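You operate a simulated robot arm through the tools that you are given. There is no shell and no other tool.

You run a simulated two-armed robot. Do the job below in one go: nothing can be reset, and whatever is moved stays where it is left.

TASK
Charge can 72 slowly to about 200 V in its holder, under the yellow cover.
Fine: volts as the voltmeter shows; the can starts discharged; plus stud on the plus side; unlock, red switch on only with the cover over the can; hands off it once charged; no trip.

Only the result counts: the job must be done as asked and must still hold three seconds after the hand-in. Knocking over, shifting, dropping, spilling or breaking anything else fails it. A push-on lid holds only when it is set on centred and level and pressed home; a screw cap is set on level and turned clockwise until tight.

THE ROBOT
Two 7-joint arms with fingered hands on one trunk that stands fixed in place. Base frame: the origin is at the foot of the trunk, x ahead of it, y to its left, z up. Units: mm, degrees, N and s.
The left shoulder is at [52, 174, 1093], the right one opposite. With the tool pointing down near the work surface each hand reaches from about 260 to 740 mm from the base axis, measured 20 degrees to its own side. Payload 3.8 kg a hand.
The tool frame of a hand sits at the grasp point between the pads (the TCP): z along the fingers, y along the line on which they close. The tips reach 26 mm beyond it. The gripper opens to 132 mm. The gripper's body begins 73 mm behind the TCP. The gripper is a hand of 3 fingers: y runs from the thumb to the fingers, the wrist lies at [0, 0, -224] in the tool frame, and closing takes about 1.5 s.
Orientation is told as [roll, pitch, yaw] about the base's x, y, z axes, in that order, counted from this pose: with the fingers straight down and closing along the base's y, the tool's x points along the base's -x, its y along +y and its z along -z.

THE INTERFACE
- The arms move only by the tool play_rows. It takes "left_targets", "right_targets" or both (then of equal length, played together; a hand with none holds still); each is a list of rows, each an object of numbers (a shift or turn left out is 0, a gripper value left out holds the last): "tx", "ty", "tz": the shift along the base's x, y, z in units of 40 mm (1.0 is 40 mm); "ax", "ay", "az": the turn, a rotation vector about the base's x, y, z in units of 5 degrees (1.0 is 5 degrees); "grip": the opening, from 0 (shut) to 1 (fully open). In form: [{"tx": .., "ty": .., "tz": .., "ax": .., "ay": .., "az": .., "grip": ..}, ...]. A call has 1 to 20 rows; each row shifts and turns the commanded pose from where the row before left it. A call with a number of a shift or a turn outside -1 to 1 is refused whole. Rows are played at 5 a second. More than 50 mm and 8.6 degrees between two rows, or a gripper value outside its range, and nothing of the call is played. A pose out of reach is approached as far as the arm can. The call stops where the force on the tool passes 40 N (or 10 N more than at its start, if that is more) or the arm is blocked; 0.2 s more then pass. The fingers move at their own pace (about 108 mm/s each) and stop on an object; they squeeze with about 29 N. The grip force told is the motor's: it shows also when the fingers shut on nothing. Time passes only in rows, and 0.2 s behind the last, so rows that do not move let the fingers close. It gives the time, the measured TCP pose, the force on the tool (base axes), the opening and the grip force at its end, in the units of the frame above (readings bear some noise), with the torque about the TCP (base axes, N m) and any sound that the robot's microphone picked up.
- Cameras (640 x 400 px; columns grow to the right, rows downward): "scene" is now at [156.5, 58.7, 1035.6]; the picture's right is [0.64, -0.77, 0.00], its down [0.24, 0.20, -0.95] and it looks along [0.73, 0.61, 0.32] (base axes); focal length 214 px, centre (320, 200). "left" rides on the left gripper at [-62, 3, -92] in its tool frame; the picture's right is [-0.05, -1.00, 0.00], its down [0.83, -0.04, -0.56] and it looks along [0.55, -0.03, 0.83] (tool axes); focal length 230 px, centre (320, 200). "right" rides on the right gripper at [61, 3, -92] in its tool frame; the picture's right is [-0.05, 1.00, 0.00], its down [-0.83, -0.04, -0.55] and it looks along [-0.55, -0.03, 0.83] (tool axes); focal length 230 px, centre (320, 200). There is no depth. A picture from a camera that has moved, and an enlarged one, comes with that camera's place and axes in the base frame and with its lens. The place of the scene camera against the robot may be out by one fixed shift of up to 12 mm in any direction.
- get_image(camera): a new picture of that camera. No time passes.
- lift_body(by): slides the trunk up (or, below 0, down) by that many mm; the arms and the scene camera ride with it, the base frame stays. It gives what a move gives, with no picture.
- set_grasp(shape, hand): the hand has 3 fingers and takes this shape, open, in about a second: jaw (thumb against the fingers, like two jaws); tri (thumb and two fingers); tip (a fingertip pinch); poke (one finger out to press); point (the index stretched); flat (the hand flat); cup (the hand cupped); fist (a fist). The gripper value then closes the fingers along that shape, each until it touches; the sizes above hold for jaw. It gives what a move gives, with no picture.
- pan_tilt(pan, tilt): turns the head with the scene camera to pan (to the left, within 60 degrees either way) and tilt (down, from -29 to 69), counted from straight ahead of the robot. It gives what a move gives.
- close_up(camera, box): a new picture of the part [left, top, right, bottom] of that camera's present view, enlarged. No time passes.
- finish_job(): hands the job in; it is judged then, once.

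Places have to be worked out from the pictures, the camera data and where the tool is seen. Open the grippers and draw the arms clear of the work before you hand the job in, unless the task says otherwise.

The tools are called after "Request:" by a JSON object that holds its "method" and its "body". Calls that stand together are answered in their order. play_rows: Moves the arms, as the interface text tells. Its arguments: {"type":"object","properties":{"left_targets":{"type":"array"},"right_targets":{"type":"array"}},"required":[]} The other tools are called the same way: lift_body (by) slides the trunk up or down; set_grasp (shape, hand) gives the hand a shape; pan_tilt (pan, tilt) turns the head that bears the scene camera; get_image (camera) takes a picture; close_up (camera, box) takes an enlarged picture of a part of a camera's view; finish_job () hands the job in.

At the start:

```text
t: 0.0
left_tool_pos: [261.4, 351.7, 1193.9]
left_tool_rot: [0.0, -0.1, -0.1]
left_force: [0.9, -0.4, -1.4]
left_wrist_torque: [-0.03, -0.01, 0.02]
left_gripper_width: 132.0
left_gripper_force: 0.2
left_shape: jaw
right_tool_pos: [303.7, 9.4, 1229.8]
right_tool_rot: [0.0, -0.2, 0.0]
right_force: [-0.8, 0.3, 0.5]
right_wrist_torque: [0.0, 0.0, 0.02]
right_gripper_width: 131.9
right_gripper_force: 0.1
right_shape: jaw
trunk travel left (down, up): [-400.0, 82.0]
head pan, tilt: [39.6, -18.5]
```

scene: 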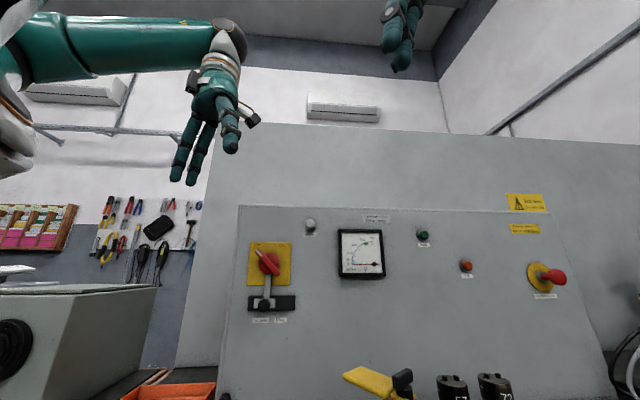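
right: 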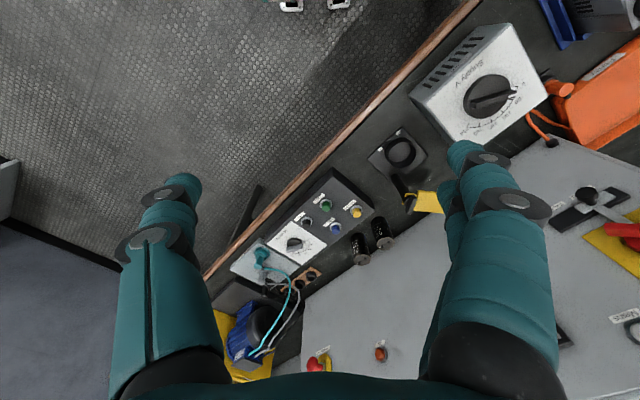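
left: 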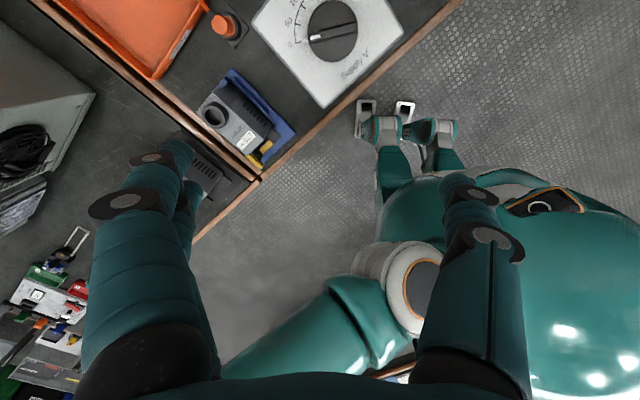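

The first pictures show a panel with a voltmeter, a lock lever and switch, a supply dial on the left, a can holder and a yellow cover. I turn the head down to see the bench.

Request:
{"method": "pan_tilt", "body": {"pan": 20, "tilt": 35}}

```text
t: 1.2
left_tool_pos: [262.1, 351.1, 1193.5]
left_tool_rot: [0.0, 0.1, -0.1]
left_force: [1.1, -0.1, -0.1]
left_wrist_torque: [0.01, -0.04, -0.01]
left_gripper_width: 132.1
left_gripper_force: 0.1
left_shape: jaw
right_tool_pos: [304.5, 9.8, 1230.5]
right_tool_rot: [0.1, -0.1, 0.1]
right_force: [-0.4, 0.4, 0.8]
right_wrist_torque: [-0.01, 0.01, 0.03]
right_gripper_width: 132.1
right_gripper_force: 0.1
right_shape: jaw
trunk travel left (down, up): [-400.0, 82.0]
head pan, tilt: [20.0, 35.0]
```

I take a picture of the bench with the head down.

Request:
{"method": "get_image", "body": {"camera": "scene"}}

Request:
{"method": "get_image", "body": {"camera": "right"}}

Request:
{"method": "get_image", "body": {"camera": "left"}}

```text
taken
camera scene: at [179.7, 39.5, 952.2], right [0.34, -0.94, 0.0], down [-0.54, -0.2, -0.82], along [0.77, 0.28, -0.57], focal length 214 px, centre (320, 200)
```

scene: 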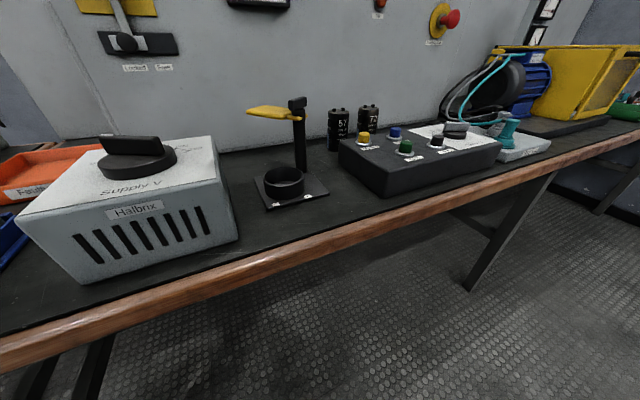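

```text
taken
camera right: at [240.8, 13.4, 1322.4], right [0.05, 1.0, 0.0], down [0.83, -0.04, 0.56], along [0.56, -0.03, -0.83], focal length 230 px, centre (320, 200)
```

right: 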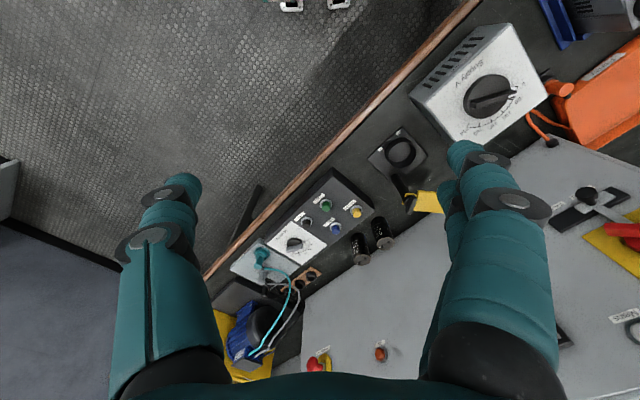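

```text
taken
camera left: at [323.8, 355.3, 1286.2], right [0.05, -1.0, 0.0], down [-0.83, -0.04, 0.56], along [-0.55, -0.03, -0.83], focal length 230 px, centre (320, 200)
```

left: 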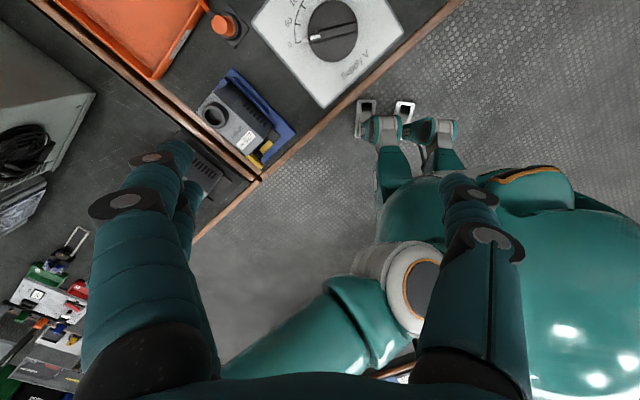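

I enlarge the interesting parts: the supply, the holder, the cans, the control box and the panel.

Request:
{"method": "close_up", "body": {"camera": "scene", "box": [0, 120, 240, 270]}}

Request:
{"method": "close_up", "body": {"camera": "scene", "box": [230, 80, 390, 220]}}

Request:
{"method": "close_up", "body": {"camera": "scene", "box": [320, 90, 560, 210]}}

Request:
{"method": "pan_tilt", "body": {"pan": 30, "tilt": 5}}

Request:
{"method": "get_image", "body": {"camera": "scene"}}

```text
2.67 times, centred on (120, 195) of scene
camera zoom: at [179.7, 39.5, 952.2], right [0.34, -0.94, 0.0], down [-0.54, -0.2, -0.82], along [0.77, 0.28, -0.57], focal length 572 px, centre (853, 213)
```

zoom: 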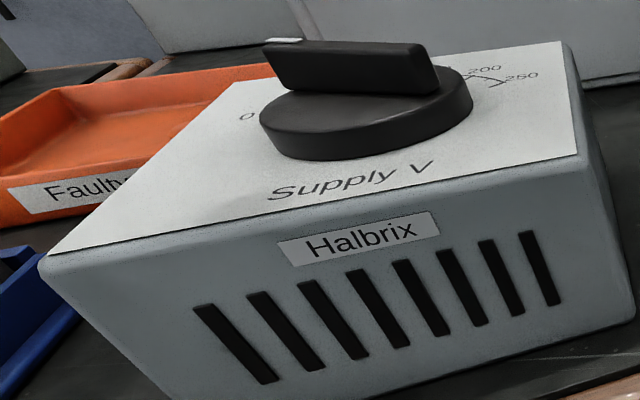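

```text
2.86 times, centred on (310, 150) of scene
camera zoom: at [179.7, 39.5, 952.2], right [0.34, -0.94, 0.0], down [-0.54, -0.2, -0.82], along [0.77, 0.28, -0.57], focal length 613 px, centre (349, 343)
```

zoom: 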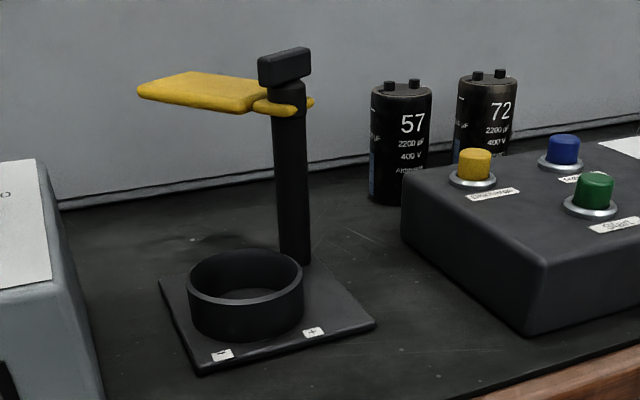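

```text
2.67 times, centred on (440, 150) of scene
camera zoom: at [179.7, 39.5, 952.2], right [0.34, -0.94, 0.0], down [-0.54, -0.2, -0.82], along [0.77, 0.28, -0.57], focal length 572 px, centre (0, 333)
```

zoom: 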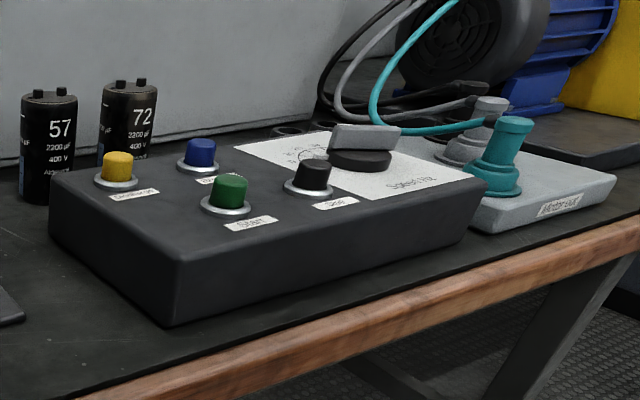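

```text
t: 2.2
left_tool_pos: [263.1, 351.1, 1193.5]
left_tool_rot: [0.0, 0.0, 0.1]
left_force: [-0.3, -0.7, 0.5]
left_wrist_torque: [0.01, -0.02, -0.01]
left_gripper_width: 131.5
left_gripper_force: 0.0
left_shape: jaw
right_tool_pos: [303.9, 10.7, 1229.9]
right_tool_rot: [0.0, 0.0, 0.0]
right_force: [0.6, 0.3, -0.5]
right_wrist_torque: [-0.01, -0.02, 0.02]
right_gripper_width: 131.9
right_gripper_force: 0.1
right_shape: jaw
trunk travel left (down, up): [-400.0, 82.0]
head pan, tilt: [30.0, 5.0]
```

```text
taken
camera scene: at [176.5, 55.3, 1000.2], right [0.5, -0.87, 0.0], down [-0.08, -0.04, -1.0], along [0.86, 0.5, -0.09], focal length 214 px, centre (320, 200)
```

scene: 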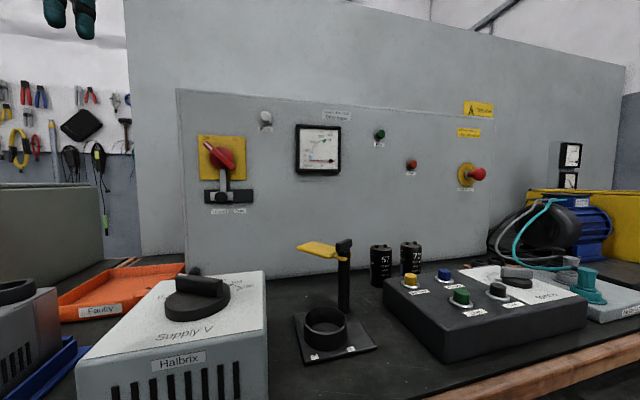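

Request:
{"method": "close_up", "body": {"camera": "scene", "box": [180, 90, 360, 220]}}

Request:
{"method": "close_up", "body": {"camera": "scene", "box": [340, 90, 520, 220]}}

Request:
{"method": "close_up", "body": {"camera": "scene", "box": [280, 220, 440, 370]}}

Request:
{"method": "close_up", "body": {"camera": "right", "box": [340, 10, 560, 210]}}

Request:
{"method": "close_up", "body": {"camera": "right", "box": [210, 160, 450, 390]}}

Request:
{"method": "close_up", "body": {"camera": "right", "box": [480, 150, 640, 290]}}

```text
3.08 times, centred on (270, 155) of scene
camera zoom: at [176.5, 55.3, 1000.2], right [0.5, -0.87, 0.0], down [-0.08, -0.04, -1.0], along [0.86, 0.5, -0.09], focal length 660 px, centre (474, 338)
```

zoom: 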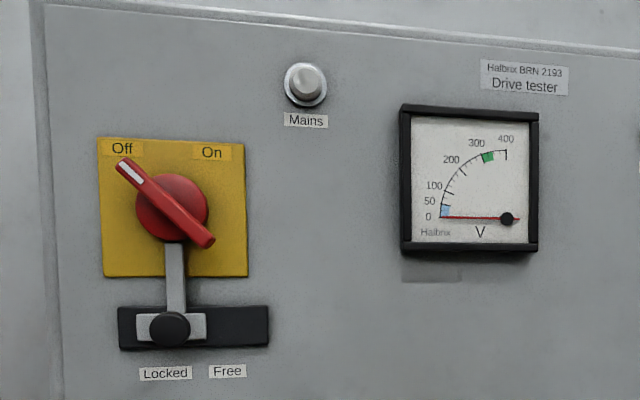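

```text
3.08 times, centred on (430, 155) of scene
camera zoom: at [176.5, 55.3, 1000.2], right [0.5, -0.87, 0.0], down [-0.08, -0.04, -1.0], along [0.86, 0.5, -0.09], focal length 660 px, centre (-18, 338)
```

zoom: 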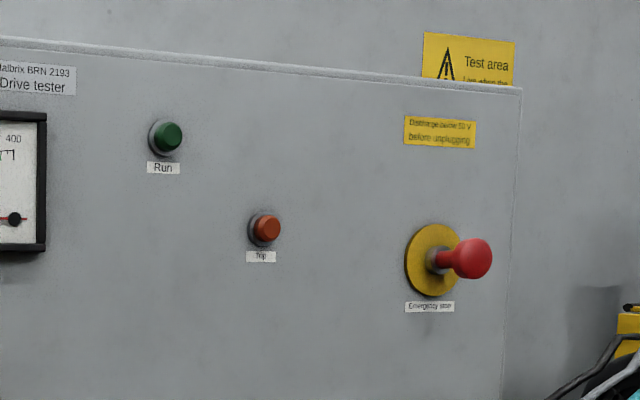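

```text
2.67 times, centred on (360, 295) of scene
camera zoom: at [176.5, 55.3, 1000.2], right [0.5, -0.87, 0.0], down [-0.08, -0.04, -1.0], along [0.86, 0.5, -0.09], focal length 572 px, centre (213, -53)
```

zoom: 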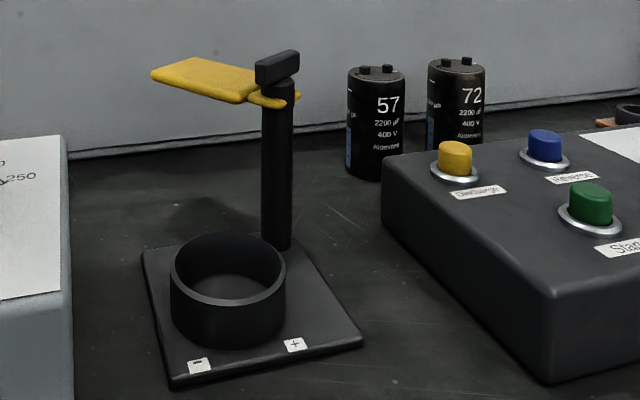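

```text
2.00 times, centred on (450, 110) of right
camera zoom: at [240.8, 13.4, 1322.4], right [0.05, 1.0, 0.0], down [0.83, -0.04, 0.56], along [0.56, -0.03, -0.83], focal length 460 px, centre (60, 380)
```

zoom: 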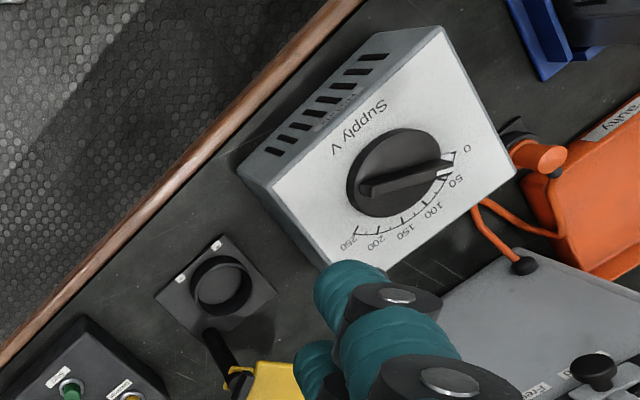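

```text
1.74 times, centred on (330, 275) of right
camera zoom: at [240.8, 13.4, 1322.4], right [0.05, 1.0, 0.0], down [0.83, -0.04, 0.56], along [0.56, -0.03, -0.83], focal length 400 px, centre (303, 70)
```

zoom: 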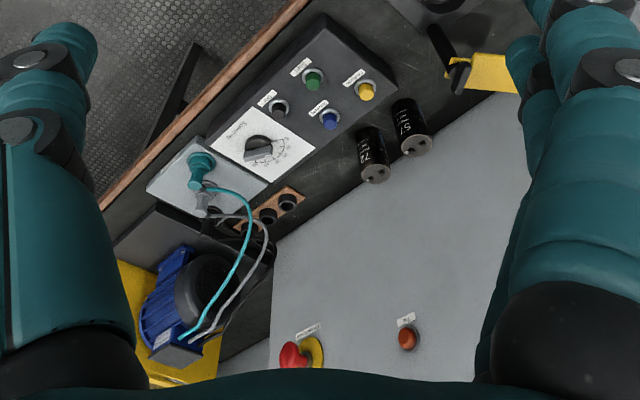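

```text
2.86 times, centred on (560, 220) of right
camera zoom: at [240.8, 13.4, 1322.4], right [0.05, 1.0, 0.0], down [0.83, -0.04, 0.56], along [0.56, -0.03, -0.83], focal length 657 px, centre (-366, 143)
```

zoom: 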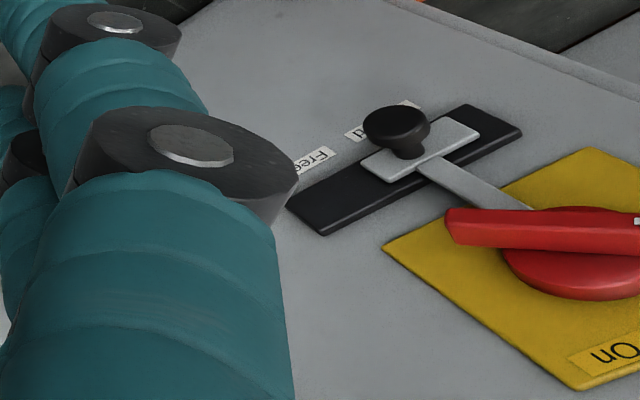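

The layout is clear so far. Next I zoom in on the cans' tops, the holder marks, the dial and the buttons.

Request:
{"method": "close_up", "body": {"camera": "right", "box": [335, 205, 405, 275]}}

Request:
{"method": "close_up", "body": {"camera": "scene", "box": [365, 235, 435, 290]}}

Request:
{"method": "close_up", "body": {"camera": "right", "box": [460, 60, 540, 130]}}

Request:
{"method": "close_up", "body": {"camera": "right", "box": [365, 120, 445, 190]}}

```text
5.71 times, centred on (370, 240) of right
camera zoom: at [240.8, 13.4, 1322.4], right [0.05, 1.0, 0.0], down [0.83, -0.04, 0.56], along [0.56, -0.03, -0.83], focal length 1315 px, centre (34, -29)
```

zoom: 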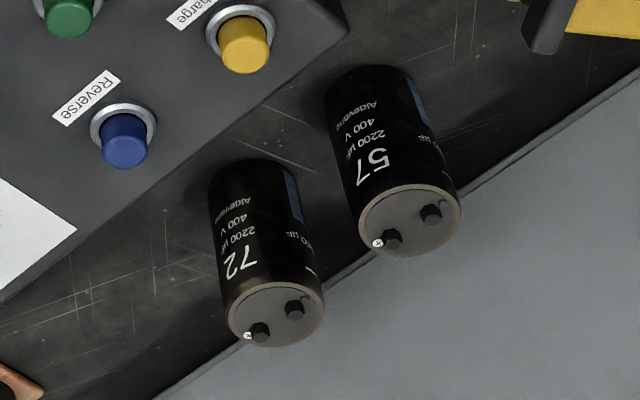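

```text
7.27 times, centred on (400, 262) of scene
camera zoom: at [176.5, 55.3, 1000.2], right [0.5, -0.87, 0.0], down [-0.08, -0.04, -1.0], along [0.86, 0.5, -0.09], focal length 1560 px, centre (-262, -254)
```

zoom: 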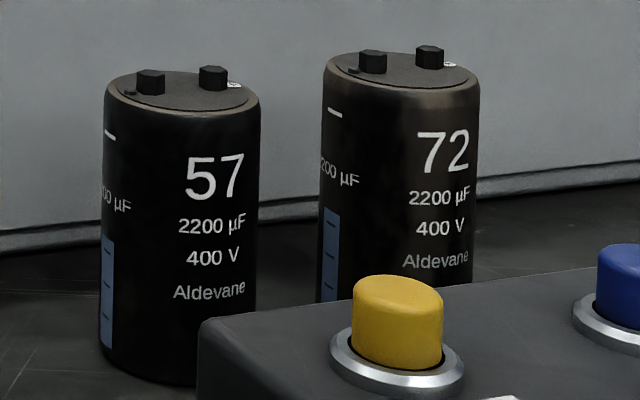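

```text
5.71 times, centred on (500, 95) of right
camera zoom: at [240.8, 13.4, 1322.4], right [0.05, 1.0, 0.0], down [0.83, -0.04, 0.56], along [0.56, -0.03, -0.83], focal length 1315 px, centre (-709, 800)
```

zoom: 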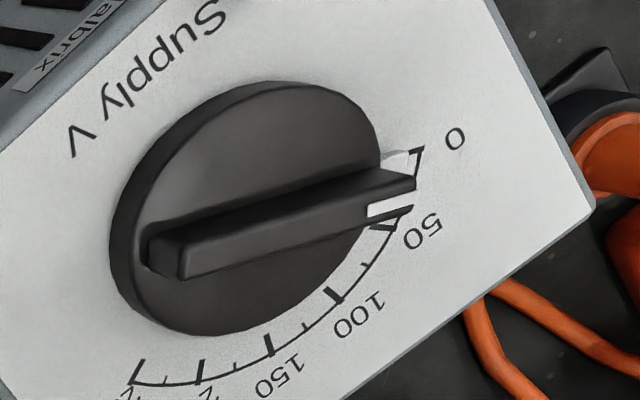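

```text
5.71 times, centred on (405, 155) of right
camera zoom: at [240.8, 13.4, 1322.4], right [0.05, 1.0, 0.0], down [0.83, -0.04, 0.56], along [0.56, -0.03, -0.83], focal length 1315 px, centre (-166, 457)
```

zoom: 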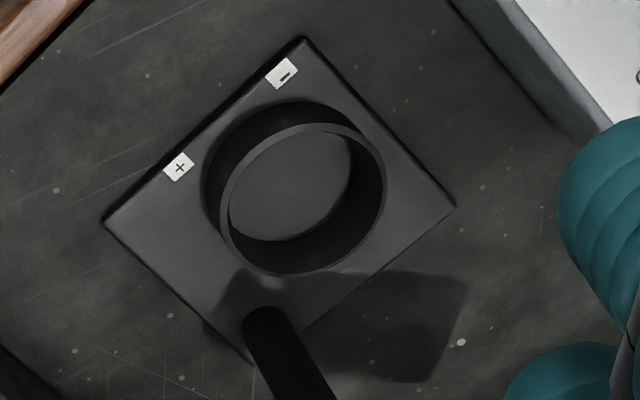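

Can 72 stands with its plus stud to the right already, the same side as the holder's "+", so it should go across without turning. I move the right arm aside and bring the left hand, pitched 45° forward, over toward the cans so its camera looks straight down.

Request:
{"method": "play_rows", "body": {"left_targets": [{"tx": 0.7, "ty": -0.5, "tz": -0.4, "ay": -1}, {"tx": 0.7, "ty": -0.5, "tz": -0.4, "ay": -1}, {"tx": 0.7, "ty": -0.5, "tz": -0.4, "ay": -1}, {"tx": 0.7, "ty": -0.5, "tz": -0.4, "ay": -1}, {"tx": 0.7, "ty": -0.5, "tz": -0.4, "ay": -1}, {"tx": 0.7, "ty": -0.5, "tz": -0.4, "ay": -1}, {"tx": 0.7, "ty": -0.5, "tz": -0.4, "ay": -1}, {"tx": 0.7, "ty": -0.5, "tz": -0.4, "ay": -1}, {"tx": 0.7, "ty": -0.5, "tz": -0.4, "ay": -1}, {"tx": 0.7, "ty": -0.5, "tz": -0.4}, {"tx": 0.7, "ty": -0.5, "tz": -0.4}, {"tx": 0.7, "ty": -0.5, "tz": -0.4}], "right_targets": [{"ty": -0.4}, {"ty": -0.4}, {"ty": -0.4}, {"ty": -0.4}, {"ty": -0.4}, {"ty": -0.4}, {"ty": -0.4}, {"ty": -0.4}, {"ty": -0.4}, {"ty": -0.4}, {"ty": -0.4}, {"ty": -0.4}]}}

Request:
{"method": "get_image", "body": {"camera": "left"}}

Request:
{"method": "get_image", "body": {"camera": "scene"}}

Request:
{"method": "get_image", "body": {"camera": "right"}}

```text
t: 4.8
left_tool_pos: [558.5, 145.2, 1026.6]
left_tool_rot: [0.0, -45.2, 0.1]
left_force: [-0.2, -0.8, 0.5]
left_wrist_torque: [-0.02, 0.0, 0.01]
left_gripper_width: 132.0
left_gripper_force: 0.1
left_shape: jaw
left hand out of reach, approached as far as the arm can: row 11, 12
right_tool_pos: [271.1, -159.0, 1205.2]
right_tool_rot: [0.1, -0.1, -0.1]
right_force: [-0.2, 0.5, 0.2]
right_wrist_torque: [0.01, 0.0, 0.0]
right_gripper_width: 132.0
right_gripper_force: 0.1
right_shape: jaw
right hand out of reach, approached as far as the arm can: row 7, 8, 9, 10, 11, 12
trunk travel left (down, up): [-400.0, 82.0]
head pan, tilt: [30.0, 5.0]
```

```text
taken
camera left: at [536.1, 149.2, 1136.4], right [0.04, -1.0, 0.04], down [-0.98, -0.04, -0.2], along [0.2, -0.03, -0.98], focal length 230 px, centre (320, 200)
```

left: 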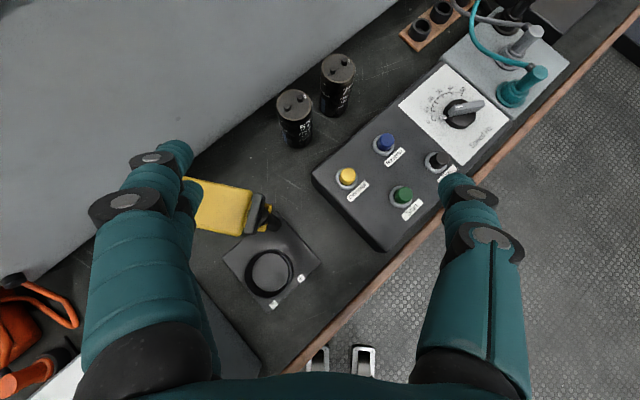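

```text
taken
camera scene: at [176.2, 54.7, 1000.5], right [0.5, -0.87, 0.0], down [-0.08, -0.04, -1.0], along [0.86, 0.5, -0.09], focal length 214 px, centre (320, 200)
```

scene: 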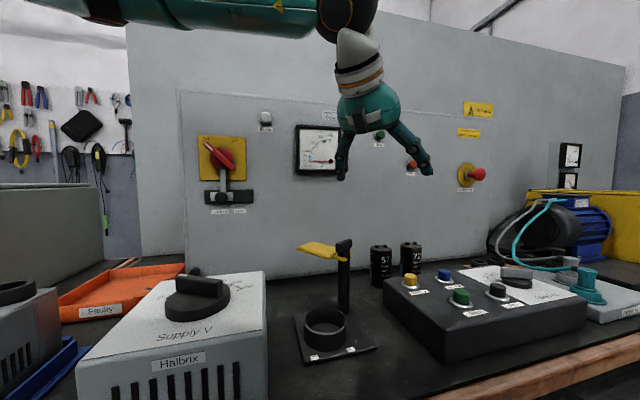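

```text
taken
camera right: at [208.0, -156.6, 1297.2], right [0.05, 1.0, 0.0], down [0.83, -0.04, 0.56], along [0.56, -0.03, -0.83], focal length 230 px, centre (320, 200)
```

right: 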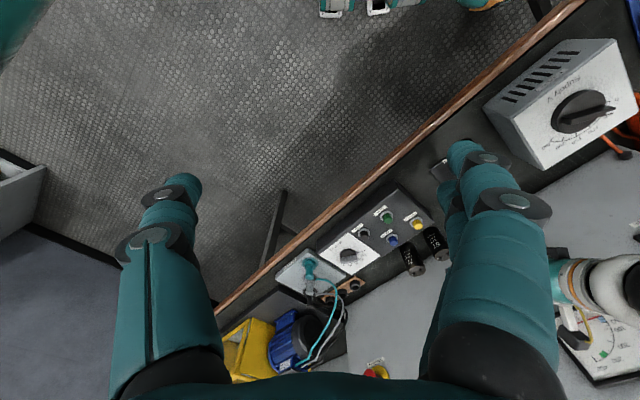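

The left camera now gives a nearly vertical view. I enlarge its parts to measure the places better.

Request:
{"method": "close_up", "body": {"camera": "left", "box": [260, 40, 380, 150]}}

Request:
{"method": "close_up", "body": {"camera": "left", "box": [180, 160, 340, 320]}}

Request:
{"method": "close_up", "body": {"camera": "right", "box": [360, 130, 480, 280]}}

```text
3.64 times, centred on (320, 95) of left
camera zoom: at [536.1, 149.2, 1136.4], right [0.04, -1.0, 0.04], down [-0.98, -0.04, -0.2], along [0.2, -0.03, -0.98], focal length 837 px, centre (320, 582)
```

zoom: 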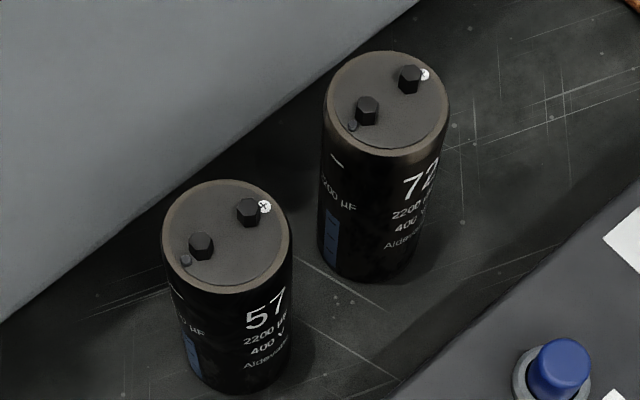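

```text
2.50 times, centred on (260, 240) of left
camera zoom: at [536.1, 149.2, 1136.4], right [0.04, -1.0, 0.04], down [-0.98, -0.04, -0.2], along [0.2, -0.03, -0.98], focal length 575 px, centre (470, 100)
```

zoom: 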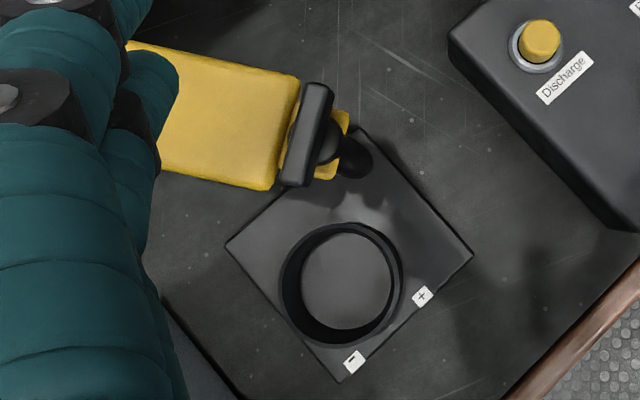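

```text
2.67 times, centred on (420, 205) of right
camera zoom: at [208.0, -156.6, 1297.2], right [0.05, 1.0, 0.0], down [0.83, -0.04, 0.56], along [0.56, -0.03, -0.83], focal length 614 px, centre (53, 187)
```

zoom: 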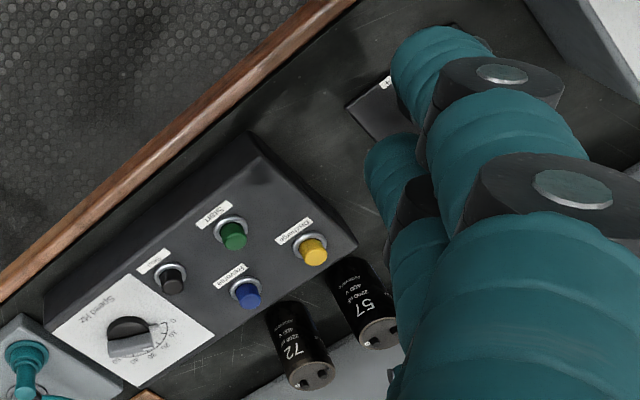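

From the triangulation, can 72's top centre is at about (807,118,831), can 57's at (743,182,831), and the holder ring centre is near (492,216) with its plate top near z 726. I test the reach lower and further forward.

Request:
{"method": "play_rows", "body": {"left_targets": [{"tz": -0.8}, {"tz": -0.8}, {"tz": -0.4, "tx": 0.5}, {"tx": 0.7}, {"tx": 0.7}, {"tx": 0.5}]}}

Request:
{"method": "get_image", "body": {"camera": "left"}}

```text
t: 6.2
left_tool_pos: [608.2, 184.3, 955.1]
left_tool_rot: [0.0, -45.1, -0.1]
left_force: [0.3, 1.3, -0.5]
left_wrist_torque: [0.0, 0.0, 0.0]
left_gripper_width: 131.9
left_gripper_force: 0.1
left_shape: jaw
left hand out of reach, approached as far as the arm can: row 1, 2, 3, 4, 5, 6
right_tool_pos: [270.6, -159.5, 1204.3]
right_tool_rot: [0.1, -0.1, 0.1]
right_force: [-0.1, 1.5, 0.8]
right_wrist_torque: [-0.01, -0.02, 0.01]
right_gripper_width: 131.9
right_gripper_force: 0.1
right_shape: jaw
trunk travel left (down, up): [-400.0, 82.0]
head pan, tilt: [30.0, 5.0]
```

```text
taken
camera left: at [585.7, 188.6, 1063.4], right [0.04, -1.0, 0.04], down [-0.98, -0.04, -0.19], along [0.2, -0.03, -0.98], focal length 230 px, centre (320, 200)
```

left: 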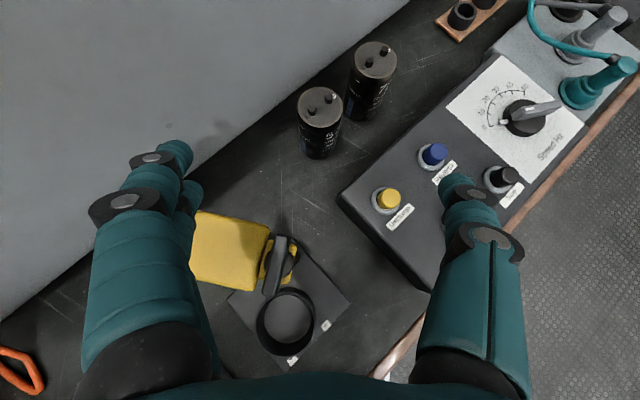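

The commanded pose carries on while the arm lags behind, so reach seems limited inward at this height. I try lower with the gripper narrowed and watch how the reach changes.

Request:
{"method": "play_rows", "body": {"left_targets": [{"tz": -0.4, "tx": -0.5, "grip": 0.6}, {"tz": -0.4, "tx": -0.5}, {"tz": -0.4}, {"tz": -0.4}, {}]}}

```text
t: 7.4
left_tool_pos: [569.0, 185.4, 892.0]
left_tool_rot: [0.0, -45.0, 0.1]
left_force: [-0.2, -0.3, -0.2]
left_wrist_torque: [-0.01, 0.01, 0.02]
left_gripper_width: 79.7
left_gripper_force: 0.1
left_shape: jaw
right_tool_pos: [271.7, -159.5, 1205.3]
right_tool_rot: [0.0, -0.1, -0.1]
right_force: [-0.6, -0.5, -0.1]
right_wrist_torque: [0.0, -0.01, -0.02]
right_gripper_width: 131.8
right_gripper_force: 0.1
right_shape: jaw
trunk travel left (down, up): [-400.0, 82.0]
head pan, tilt: [30.0, 5.0]
```

The command restarts from the actual pose at each call, and nothing was out of reach this time. I move toward the can at this lower height.

Request:
{"method": "play_rows", "body": {"left_targets": [{"ty": -0.5}, {"ty": -0.5}, {"ty": -0.5, "tx": 0.5}, {"tx": 0.7}, {"tx": 0.7}, {"tx": 0.5}]}}

```text
t: 8.8
left_tool_pos: [605.8, 200.0, 904.5]
left_tool_rot: [0.1, -45.0, -0.1]
left_force: [0.7, 0.3, 0.1]
left_wrist_torque: [-0.02, -0.03, -0.02]
left_gripper_width: 79.9
left_gripper_force: 0.0
left_shape: jaw
left hand out of reach, approached as far as the arm can: row 1, 2, 3, 4, 5, 6
right_tool_pos: [271.5, -159.2, 1204.7]
right_tool_rot: [0.0, 0.0, 0.0]
right_force: [-0.2, 0.6, -0.2]
right_wrist_torque: [0.02, 0.0, -0.01]
right_gripper_width: 132.0
right_gripper_force: 0.0
right_shape: jaw
trunk travel left (down, up): [-400.0, 82.0]
head pan, tilt: [30.0, 5.0]
```

The left hand cannot come further inward here, so the right arm looks better suited for the can. I draw the left arm back and up, clear of the work.

Request:
{"method": "play_rows", "body": {"left_targets": [{"tx": -0.5, "ty": 0.4, "tz": 0.7}, {"tx": -0.5, "ty": 0.5, "tz": 0.6, "ay": 1}, {"tx": -0.5, "ty": 0.5, "tz": 0.6, "ay": 1}, {"tx": -0.5, "ty": 0.5, "tz": 0.6, "ay": 1}, {"tx": -0.5, "ty": 0.5, "tz": 0.6, "ay": 1}, {"tx": -0.5, "ty": 0.5, "tz": 0.6, "ay": 1}, {"tx": -0.5, "ty": 0.5, "tz": 0.6, "ay": 1}, {"tx": -0.5, "ty": 0.5, "tz": 0.6, "ay": 1}, {"tx": -0.5, "ty": 0.5, "tz": 0.6, "ay": 1}, {"tx": -0.5, "ty": 0.5, "tz": 0.6, "ay": 1}]}}

Request:
{"method": "get_image", "body": {"camera": "left"}}

```text
t: 11.0
left_tool_pos: [405.3, 397.4, 1148.5]
left_tool_rot: [0.0, 0.1, 0.0]
left_force: [0.3, -0.3, 0.4]
left_wrist_torque: [-0.03, 0.0, 0.02]
left_gripper_width: 79.4
left_gripper_force: 0.0
left_shape: jaw
right_tool_pos: [271.8, -160.1, 1204.7]
right_tool_rot: [0.0, -0.1, 0.0]
right_force: [-0.2, 0.1, 0.6]
right_wrist_torque: [-0.04, 0.01, 0.0]
right_gripper_width: 132.0
right_gripper_force: 0.2
right_shape: jaw
trunk travel left (down, up): [-400.0, 82.0]
head pan, tilt: [30.0, 5.0]
```

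```text
taken
camera left: at [465.7, 400.9, 1241.1], right [0.05, -1.0, 0.0], down [-0.83, -0.04, 0.56], along [-0.56, -0.03, -0.83], focal length 230 px, centre (320, 200)
```

left: 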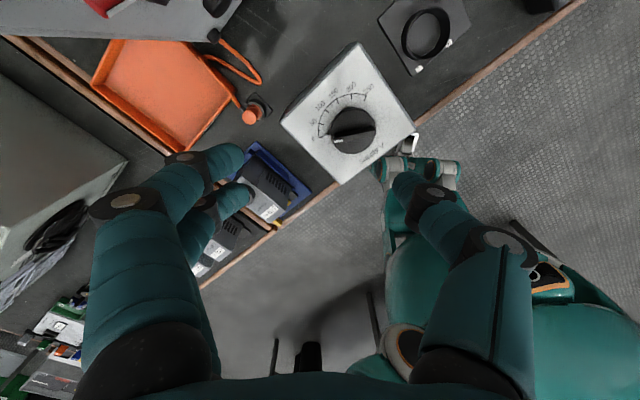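

The left view also shows the dial well. I now bring the right hand toward the cans, pitched 45° and turned 30° inward.

Request:
{"method": "play_rows", "body": {"right_targets": [{"tx": 0.5, "ty": 0.25, "tz": -0.35, "ay": -1, "grip": 0.6}, {"tx": 0.5, "ty": 0.25, "tz": -0.35, "ay": -1}, {"tx": 0.5, "ty": 0.25, "tz": -0.35, "ay": -1}, {"tx": 0.5, "ty": 0.25, "tz": -0.35, "ay": -1}, {"tx": 0.5, "ty": 0.25, "tz": -0.35, "ay": -1}, {"tx": 0.5, "ty": 0.25, "tz": -0.35, "ay": -1}, {"tx": 0.5, "ty": 0.25, "tz": -0.35, "ay": -1}, {"tx": 0.5, "ty": 0.25, "tz": -0.35, "ay": -1}, {"tx": 0.5, "ty": 0.25, "tz": -0.35, "ay": -1}, {"tx": 0.5, "ty": 0.25, "tz": -0.35, "az": 1}, {"tx": 0.5, "ty": 0.25, "tz": -0.35, "az": 1}, {"tx": 0.5, "ty": 0.25, "tz": -0.35, "az": 1}, {"tx": 0.5, "ty": 0.25, "tz": -0.35, "az": 1}, {"tx": 0.5, "ty": 0.25, "tz": -0.35, "az": 1}, {"tx": 0.5, "ty": 0.25, "tz": -0.35, "az": 1}]}}

Request:
{"method": "get_image", "body": {"camera": "right"}}

```text
t: 14.2
left_tool_pos: [405.6, 397.0, 1147.5]
left_tool_rot: [0.0, -0.1, -0.1]
left_force: [0.8, 0.1, -0.4]
left_wrist_torque: [0.02, 0.01, 0.03]
left_gripper_width: 79.3
left_gripper_force: 0.1
left_shape: jaw
right_tool_pos: [571.0, -6.6, 996.5]
right_tool_rot: [0.1, -45.1, 30.1]
right_force: [-0.2, -0.1, -0.1]
right_wrist_torque: [0.01, 0.01, -0.01]
right_gripper_width: 79.7
right_gripper_force: 0.1
right_shape: jaw
trunk travel left (down, up): [-400.0, 82.0]
head pan, tilt: [30.0, 5.0]
```

```text
taken
camera right: at [475.1, -59.6, 1017.5], right [-0.47, 0.88, 0.04], down [0.19, 0.06, 0.98], along [0.86, 0.47, -0.19], focal length 230 px, centre (320, 200)
```

right: 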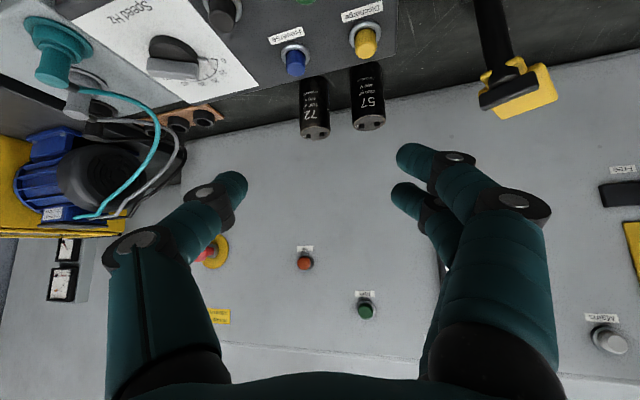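

The right arm reaches well with this yaw. I lower the trunk by 100 mm to gain forward reach, then look at the cans from the right hand.

Request:
{"method": "lift_body", "body": {"by": -100}}

Request:
{"method": "get_image", "body": {"camera": "right"}}

Request:
{"method": "pan_tilt", "body": {"pan": 25, "tilt": 12}}

Request:
{"method": "get_image", "body": {"camera": "scene"}}

```text
t: 15.5
left_tool_pos: [404.6, 395.2, 1047.7]
left_tool_rot: [0.0, 0.0, 0.1]
left_force: [-0.2, -1.0, 0.4]
left_wrist_torque: [0.02, 0.0, -0.02]
left_gripper_width: 79.7
left_gripper_force: 0.0
left_shape: jaw
right_tool_pos: [571.5, -7.5, 895.4]
right_tool_rot: [0.0, -45.1, 30.1]
right_force: [-0.7, 0.0, 0.5]
right_wrist_torque: [-0.01, -0.02, -0.02]
right_gripper_width: 79.6
right_gripper_force: 0.1
right_shape: jaw
trunk travel left (down, up): [-300.0, 182.0]
head pan, tilt: [30.0, 5.0]
```

```text
taken
camera right: at [474.1, -59.8, 917.2], right [-0.47, 0.88, 0.04], down [0.19, 0.06, 0.98], along [0.86, 0.47, -0.19], focal length 230 px, centre (320, 200)
```

right: 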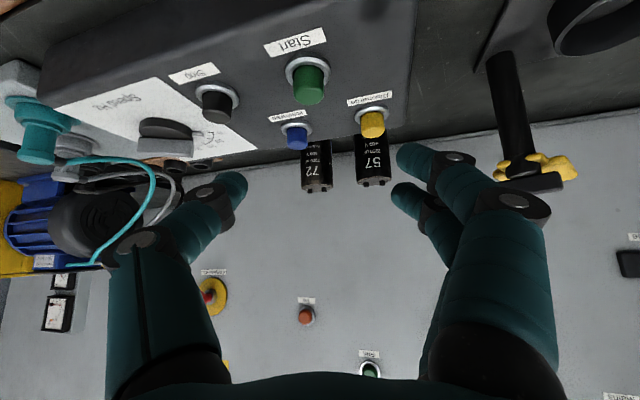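

```text
t: 16.2
left_tool_pos: [405.1, 394.6, 1048.5]
left_tool_rot: [0.0, 0.0, 0.0]
left_force: [-0.7, -1.1, -0.5]
left_wrist_torque: [-0.01, -0.01, 0.02]
left_gripper_width: 79.7
left_gripper_force: 0.3
left_shape: jaw
right_tool_pos: [570.9, -9.1, 895.5]
right_tool_rot: [0.1, -45.1, 30.0]
right_force: [0.8, -0.6, -0.5]
right_wrist_torque: [-0.02, 0.07, 0.01]
right_gripper_width: 79.7
right_gripper_force: 0.0
right_shape: jaw
trunk travel left (down, up): [-300.0, 182.0]
head pan, tilt: [25.0, 12.0]
```

```text
taken
camera scene: at [169.0, 48.8, 882.7], right [0.42, -0.91, 0.0], down [-0.19, -0.09, -0.98], along [0.89, 0.41, -0.21], focal length 214 px, centre (320, 200)
```

scene: 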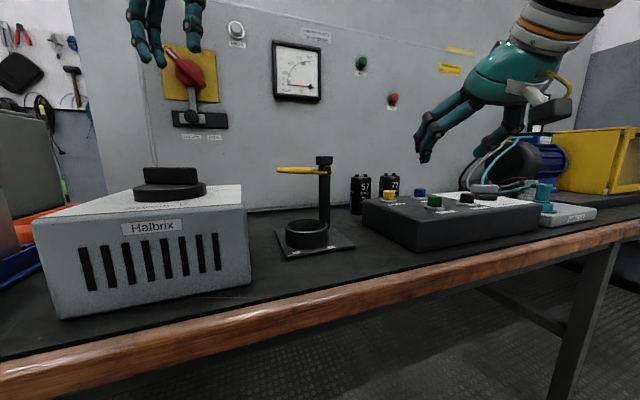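

I enlarge the right camera's view of the cans to check can 72's height and bearing.

Request:
{"method": "close_up", "body": {"camera": "right", "box": [270, 110, 410, 210]}}

Request:
{"method": "close_up", "body": {"camera": "scene", "box": [340, 160, 460, 230]}}

```text
4.00 times, centred on (340, 160) of right
camera zoom: at [474.3, -59.9, 916.9], right [-0.47, 0.88, 0.04], down [0.19, 0.06, 0.98], along [0.86, 0.47, -0.2], focal length 920 px, centre (240, 360)
```

zoom: 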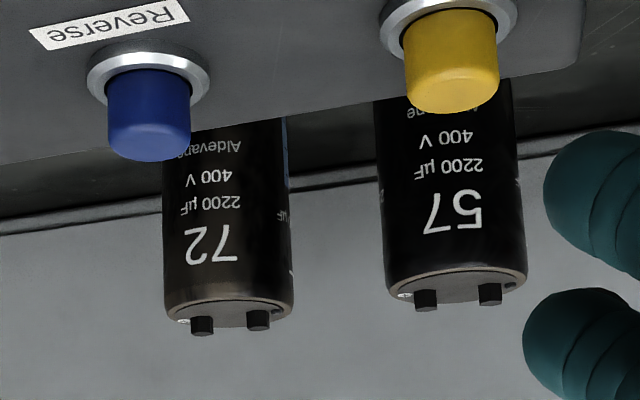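

```text
5.33 times, centred on (400, 195) of scene
camera zoom: at [169.0, 48.8, 882.7], right [0.42, -0.91, 0.0], down [-0.19, -0.09, -0.98], along [0.89, 0.41, -0.21], focal length 1144 px, centre (-107, 227)
```

zoom: 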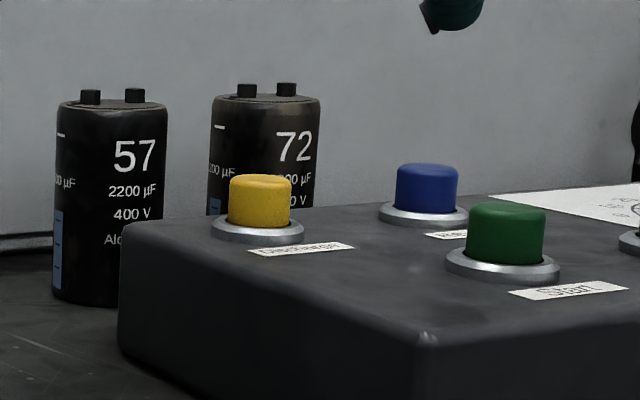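

Can 72's top is now put at about (811,118,825), and the Reverse button at (723,45,795) is low enough to clear. I move to a pre-grasp point about 100 mm back along the approach line.

Request:
{"method": "play_rows", "body": {"right_targets": [{"tx": 0.89, "ty": 0.455, "tz": -0.1, "grip": 0.6}, {"tx": 0.89, "ty": 0.455, "tz": -0.1}, {"tx": 0.89, "ty": 0.455, "tz": -0.1}, {"tx": 0.89, "ty": 0.455, "tz": -0.1}, {"tx": 0.89, "ty": 0.455, "tz": -0.1}]}}

Request:
{"method": "get_image", "body": {"camera": "right"}}

Request:
{"method": "get_image", "body": {"camera": "scene"}}

```text
t: 17.4
left_tool_pos: [404.8, 395.5, 1047.0]
left_tool_rot: [0.0, 0.1, 0.0]
left_force: [-0.1, 1.1, -0.8]
left_wrist_torque: [0.0, -0.01, 0.0]
left_gripper_width: 79.9
left_gripper_force: 0.1
left_shape: jaw
right_tool_pos: [692.8, 67.0, 833.9]
right_tool_rot: [0.1, -46.1, 29.9]
right_force: [0.4, 0.5, -0.4]
right_wrist_torque: [-0.04, 0.02, 0.0]
right_gripper_width: 79.6
right_gripper_force: 0.2
right_shape: jaw
right hand out of reach, approached as far as the arm can: row 3, 4, 5
trunk travel left (down, up): [-300.0, 182.0]
head pan, tilt: [25.0, 12.0]
```

```text
taken
camera right: at [596.0, 15.2, 853.4], right [-0.47, 0.88, 0.04], down [0.18, 0.05, 0.98], along [0.87, 0.47, -0.18], focal length 230 px, centre (320, 200)
```

right: 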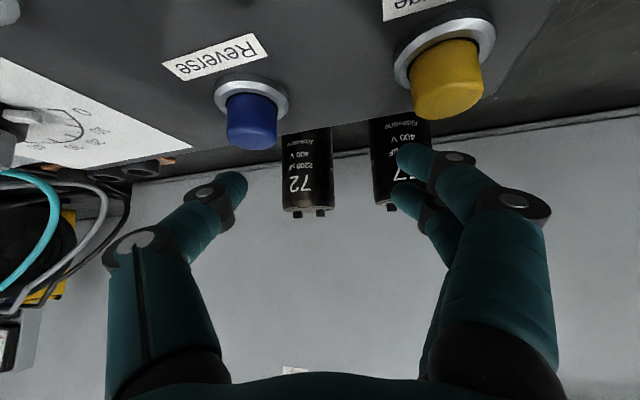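

```text
taken
camera scene: at [169.3, 48.8, 882.5], right [0.42, -0.91, 0.0], down [-0.19, -0.09, -0.98], along [0.89, 0.41, -0.21], focal length 214 px, centre (320, 200)
```

scene: 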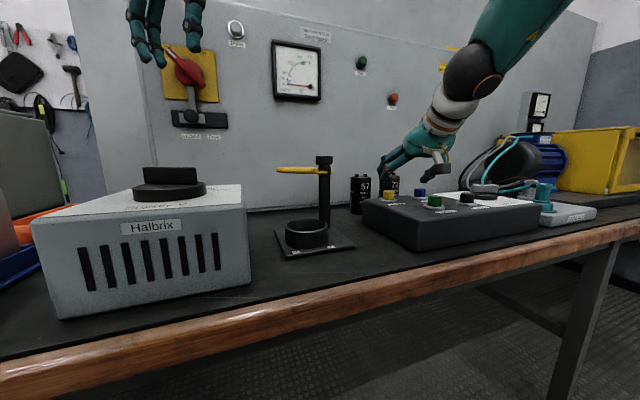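

The right arm stalls about 100 mm short with this orientation. I back off a little and test whether turning the hand further inward lets it go forward.

Request:
{"method": "play_rows", "body": {"right_targets": [{"tx": -0.7, "ty": -0.4, "tz": 0.8}, {"az": 1, "tz": 0.3}, {"az": 1}, {"az": 1}, {"tx": 0.7, "ty": 0.4}, {"tx": 0.7, "ty": 0.4}, {"tx": 0.7, "ty": 0.4}, {"tx": 0.7, "ty": 0.4}]}}

```text
t: 19.2
left_tool_pos: [405.4, 394.7, 1047.7]
left_tool_rot: [-0.1, -0.1, 0.0]
left_force: [-0.5, -0.6, -1.1]
left_wrist_torque: [0.02, 0.01, -0.04]
left_gripper_width: 79.6
left_gripper_force: 0.1
left_shape: jaw
right_tool_pos: [665.3, 57.0, 866.4]
right_tool_rot: [0.1, -46.1, 37.4]
right_force: [0.0, 0.0, 0.8]
right_wrist_torque: [0.01, -0.02, -0.05]
right_gripper_width: 79.7
right_gripper_force: 0.1
right_shape: jaw
right hand out of reach, approached as far as the arm can: row 2, 3, 5, 6, 7, 8
trunk travel left (down, up): [-300.0, 182.0]
head pan, tilt: [25.0, 12.0]
```

More inward yaw is worse. I back off and try the other way, toward yaw 10, then forward.

Request:
{"method": "play_rows", "body": {"right_targets": [{"tx": -0.7, "ty": -0.5, "tz": 0.5}, {"az": -1, "tx": -0.4}, {"az": -1}, {"az": -1}, {"az": -1}, {"az": -1}, {"az": -0.5}, {"tx": 0.8, "ty": 0.3}, {"tx": 0.8, "ty": 0.3}, {"tx": 0.8, "ty": 0.3}, {"tx": 0.8, "ty": 0.3}, {"tx": 0.8, "ty": 0.3}]}}

```text
t: 21.8
left_tool_pos: [405.6, 395.8, 1048.0]
left_tool_rot: [-0.1, 0.0, 0.0]
left_force: [0.0, -0.3, -0.3]
left_wrist_torque: [-0.01, 0.01, 0.01]
left_gripper_width: 79.6
left_gripper_force: 0.1
left_shape: jaw
right_tool_pos: [665.4, 53.0, 886.5]
right_tool_rot: [0.0, -45.6, 9.9]
right_force: [0.2, 0.3, 0.6]
right_wrist_torque: [-0.01, -0.01, 0.04]
right_gripper_width: 79.4
right_gripper_force: 0.0
right_shape: jaw
right hand out of reach, approached as far as the arm can: row 9, 10, 11, 12
trunk travel left (down, up): [-300.0, 182.0]
head pan, tilt: [25.0, 12.0]
```

Still short. I test the other trunk direction: raise it so the arm reaches more from above.

Request:
{"method": "lift_body", "body": {"by": 180}}

Request:
{"method": "play_rows", "body": {"right_targets": [{"tz": -0.9}, {"tz": -0.9}, {"tz": -0.9}, {"tz": -0.9}, {"az": 1, "tz": -0.2}, {"az": 1}, {"tx": 0.8, "ty": 0.4}, {"tx": 0.8, "ty": 0.4}, {"tx": 0.8, "ty": 0.4}, {"tx": 0.8, "ty": 0.4}]}}

Request:
{"method": "get_image", "body": {"camera": "scene"}}

```text
t: 23.8
left_tool_pos: [405.2, 394.7, 1226.3]
left_tool_rot: [0.0, 0.2, 0.0]
left_force: [0.3, 0.1, 0.1]
left_wrist_torque: [0.03, 0.03, 0.0]
left_gripper_width: 79.7
left_gripper_force: 0.0
left_shape: jaw
right_tool_pos: [588.9, 53.1, 1324.6]
right_tool_rot: [-11.1, -69.0, 19.6]
right_force: [0.9, -0.3, -0.7]
right_wrist_torque: [-0.01, -0.03, 0.0]
right_gripper_width: 79.5
right_gripper_force: 0.0
right_shape: jaw
trunk travel left (down, up): [-480.0, 2.0]
head pan, tilt: [25.0, 12.0]
```

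```text
t: 26.0
left_tool_pos: [406.2, 396.8, 1226.9]
left_tool_rot: [0.0, 0.1, 0.0]
left_force: [1.0, 0.4, -0.3]
left_wrist_torque: [0.01, 0.02, 0.0]
left_gripper_width: 79.7
left_gripper_force: 0.0
left_shape: jaw
right_tool_pos: [716.3, 117.4, 1174.2]
right_tool_rot: [-11.3, -69.1, 29.7]
right_force: [-0.4, 0.4, 0.2]
right_wrist_torque: [-0.04, 0.0, 0.02]
right_gripper_width: 79.3
right_gripper_force: 0.1
right_shape: jaw
trunk travel left (down, up): [-480.0, 2.0]
head pan, tilt: [25.0, 12.0]
```

```text
taken
camera scene: at [191.5, 49.2, 1097.7], right [0.42, -0.91, 0.0], down [-0.19, -0.09, -0.98], along [0.89, 0.41, -0.21], focal length 214 px, centre (320, 200)
```

scene: 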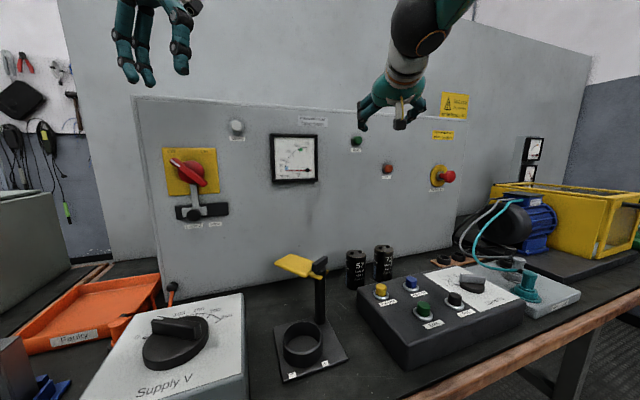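

The right arm swung to a new configuration during the lift; it is now at (716,117,1174) with no reach complaint. I straighten its roll and pitch back to 45° while lowering it.

Request:
{"method": "play_rows", "body": {"right_targets": [{"ax": -0.482, "ay": 0.835, "tz": -0.5}, {"ax": -0.482, "ay": 0.835, "tz": -0.5}, {"ax": -0.482, "ay": 0.835, "tz": -0.5}, {"ax": -0.482, "ay": 0.835, "tz": -0.5}, {"ax": -0.482, "ay": 0.835, "tz": -0.5}, {"ax": 0.69, "ay": 0.4, "az": 0.8, "tz": -0.5}, {"ax": 0.69, "ay": 0.4, "az": 0.8, "tz": -0.5}, {"tz": -0.8}, {"tz": -0.8}, {"tz": -0.6}]}}

Request:
{"method": "get_image", "body": {"camera": "scene"}}

```text
t: 28.2
left_tool_pos: [405.9, 394.9, 1226.8]
left_tool_rot: [-0.1, 0.0, 0.0]
left_force: [0.8, 0.7, 0.1]
left_wrist_torque: [0.0, -0.01, 0.01]
left_gripper_width: 79.7
left_gripper_force: 0.1
left_shape: jaw
right_tool_pos: [630.6, 54.8, 890.9]
right_tool_rot: [-0.1, -44.9, 29.9]
right_force: [-0.6, 0.0, -0.2]
right_wrist_torque: [0.04, 0.03, 0.0]
right_gripper_width: 79.6
right_gripper_force: 0.1
right_shape: jaw
right hand out of reach, approached as far as the arm can: row 1, 2, 3, 4, 5
trunk travel left (down, up): [-480.0, 2.0]
head pan, tilt: [25.0, 12.0]
```

```text
taken
camera scene: at [191.1, 48.9, 1097.8], right [0.42, -0.91, 0.0], down [-0.19, -0.09, -0.98], along [0.89, 0.41, -0.21], focal length 214 px, centre (320, 200)
```

scene: 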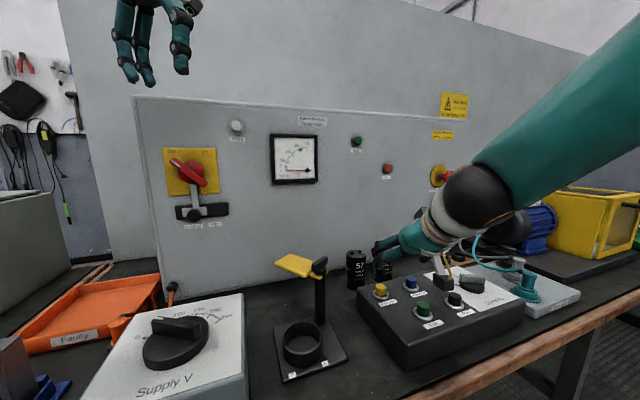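

Now the arm is cleanly at (631,55,891) with the right orientation and no reach complaint at the end. I try forward from here with the high trunk.

Request:
{"method": "play_rows", "body": {"right_targets": [{"tx": 0.8, "ty": 0.25}, {"tx": 0.8, "ty": 0.2}, {"tx": 0.8, "ty": 0.2}, {"tx": 0.6, "ty": 0.1}]}}

```text
t: 29.2
left_tool_pos: [405.5, 396.4, 1226.9]
left_tool_rot: [0.0, 0.0, 0.0]
left_force: [-0.1, -0.4, -1.5]
left_wrist_torque: [0.01, -0.04, -0.02]
left_gripper_width: 79.6
left_gripper_force: 0.0
left_shape: jaw
right_tool_pos: [665.4, 67.4, 891.5]
right_tool_rot: [-0.1, -45.2, 29.7]
right_force: [0.1, 0.5, 0.2]
right_wrist_torque: [0.0, -0.01, 0.01]
right_gripper_width: 79.5
right_gripper_force: 0.2
right_shape: jaw
right hand out of reach, approached as far as the arm can: row 2, 3, 4
trunk travel left (down, up): [-480.0, 2.0]
head pan, tilt: [25.0, 12.0]
```

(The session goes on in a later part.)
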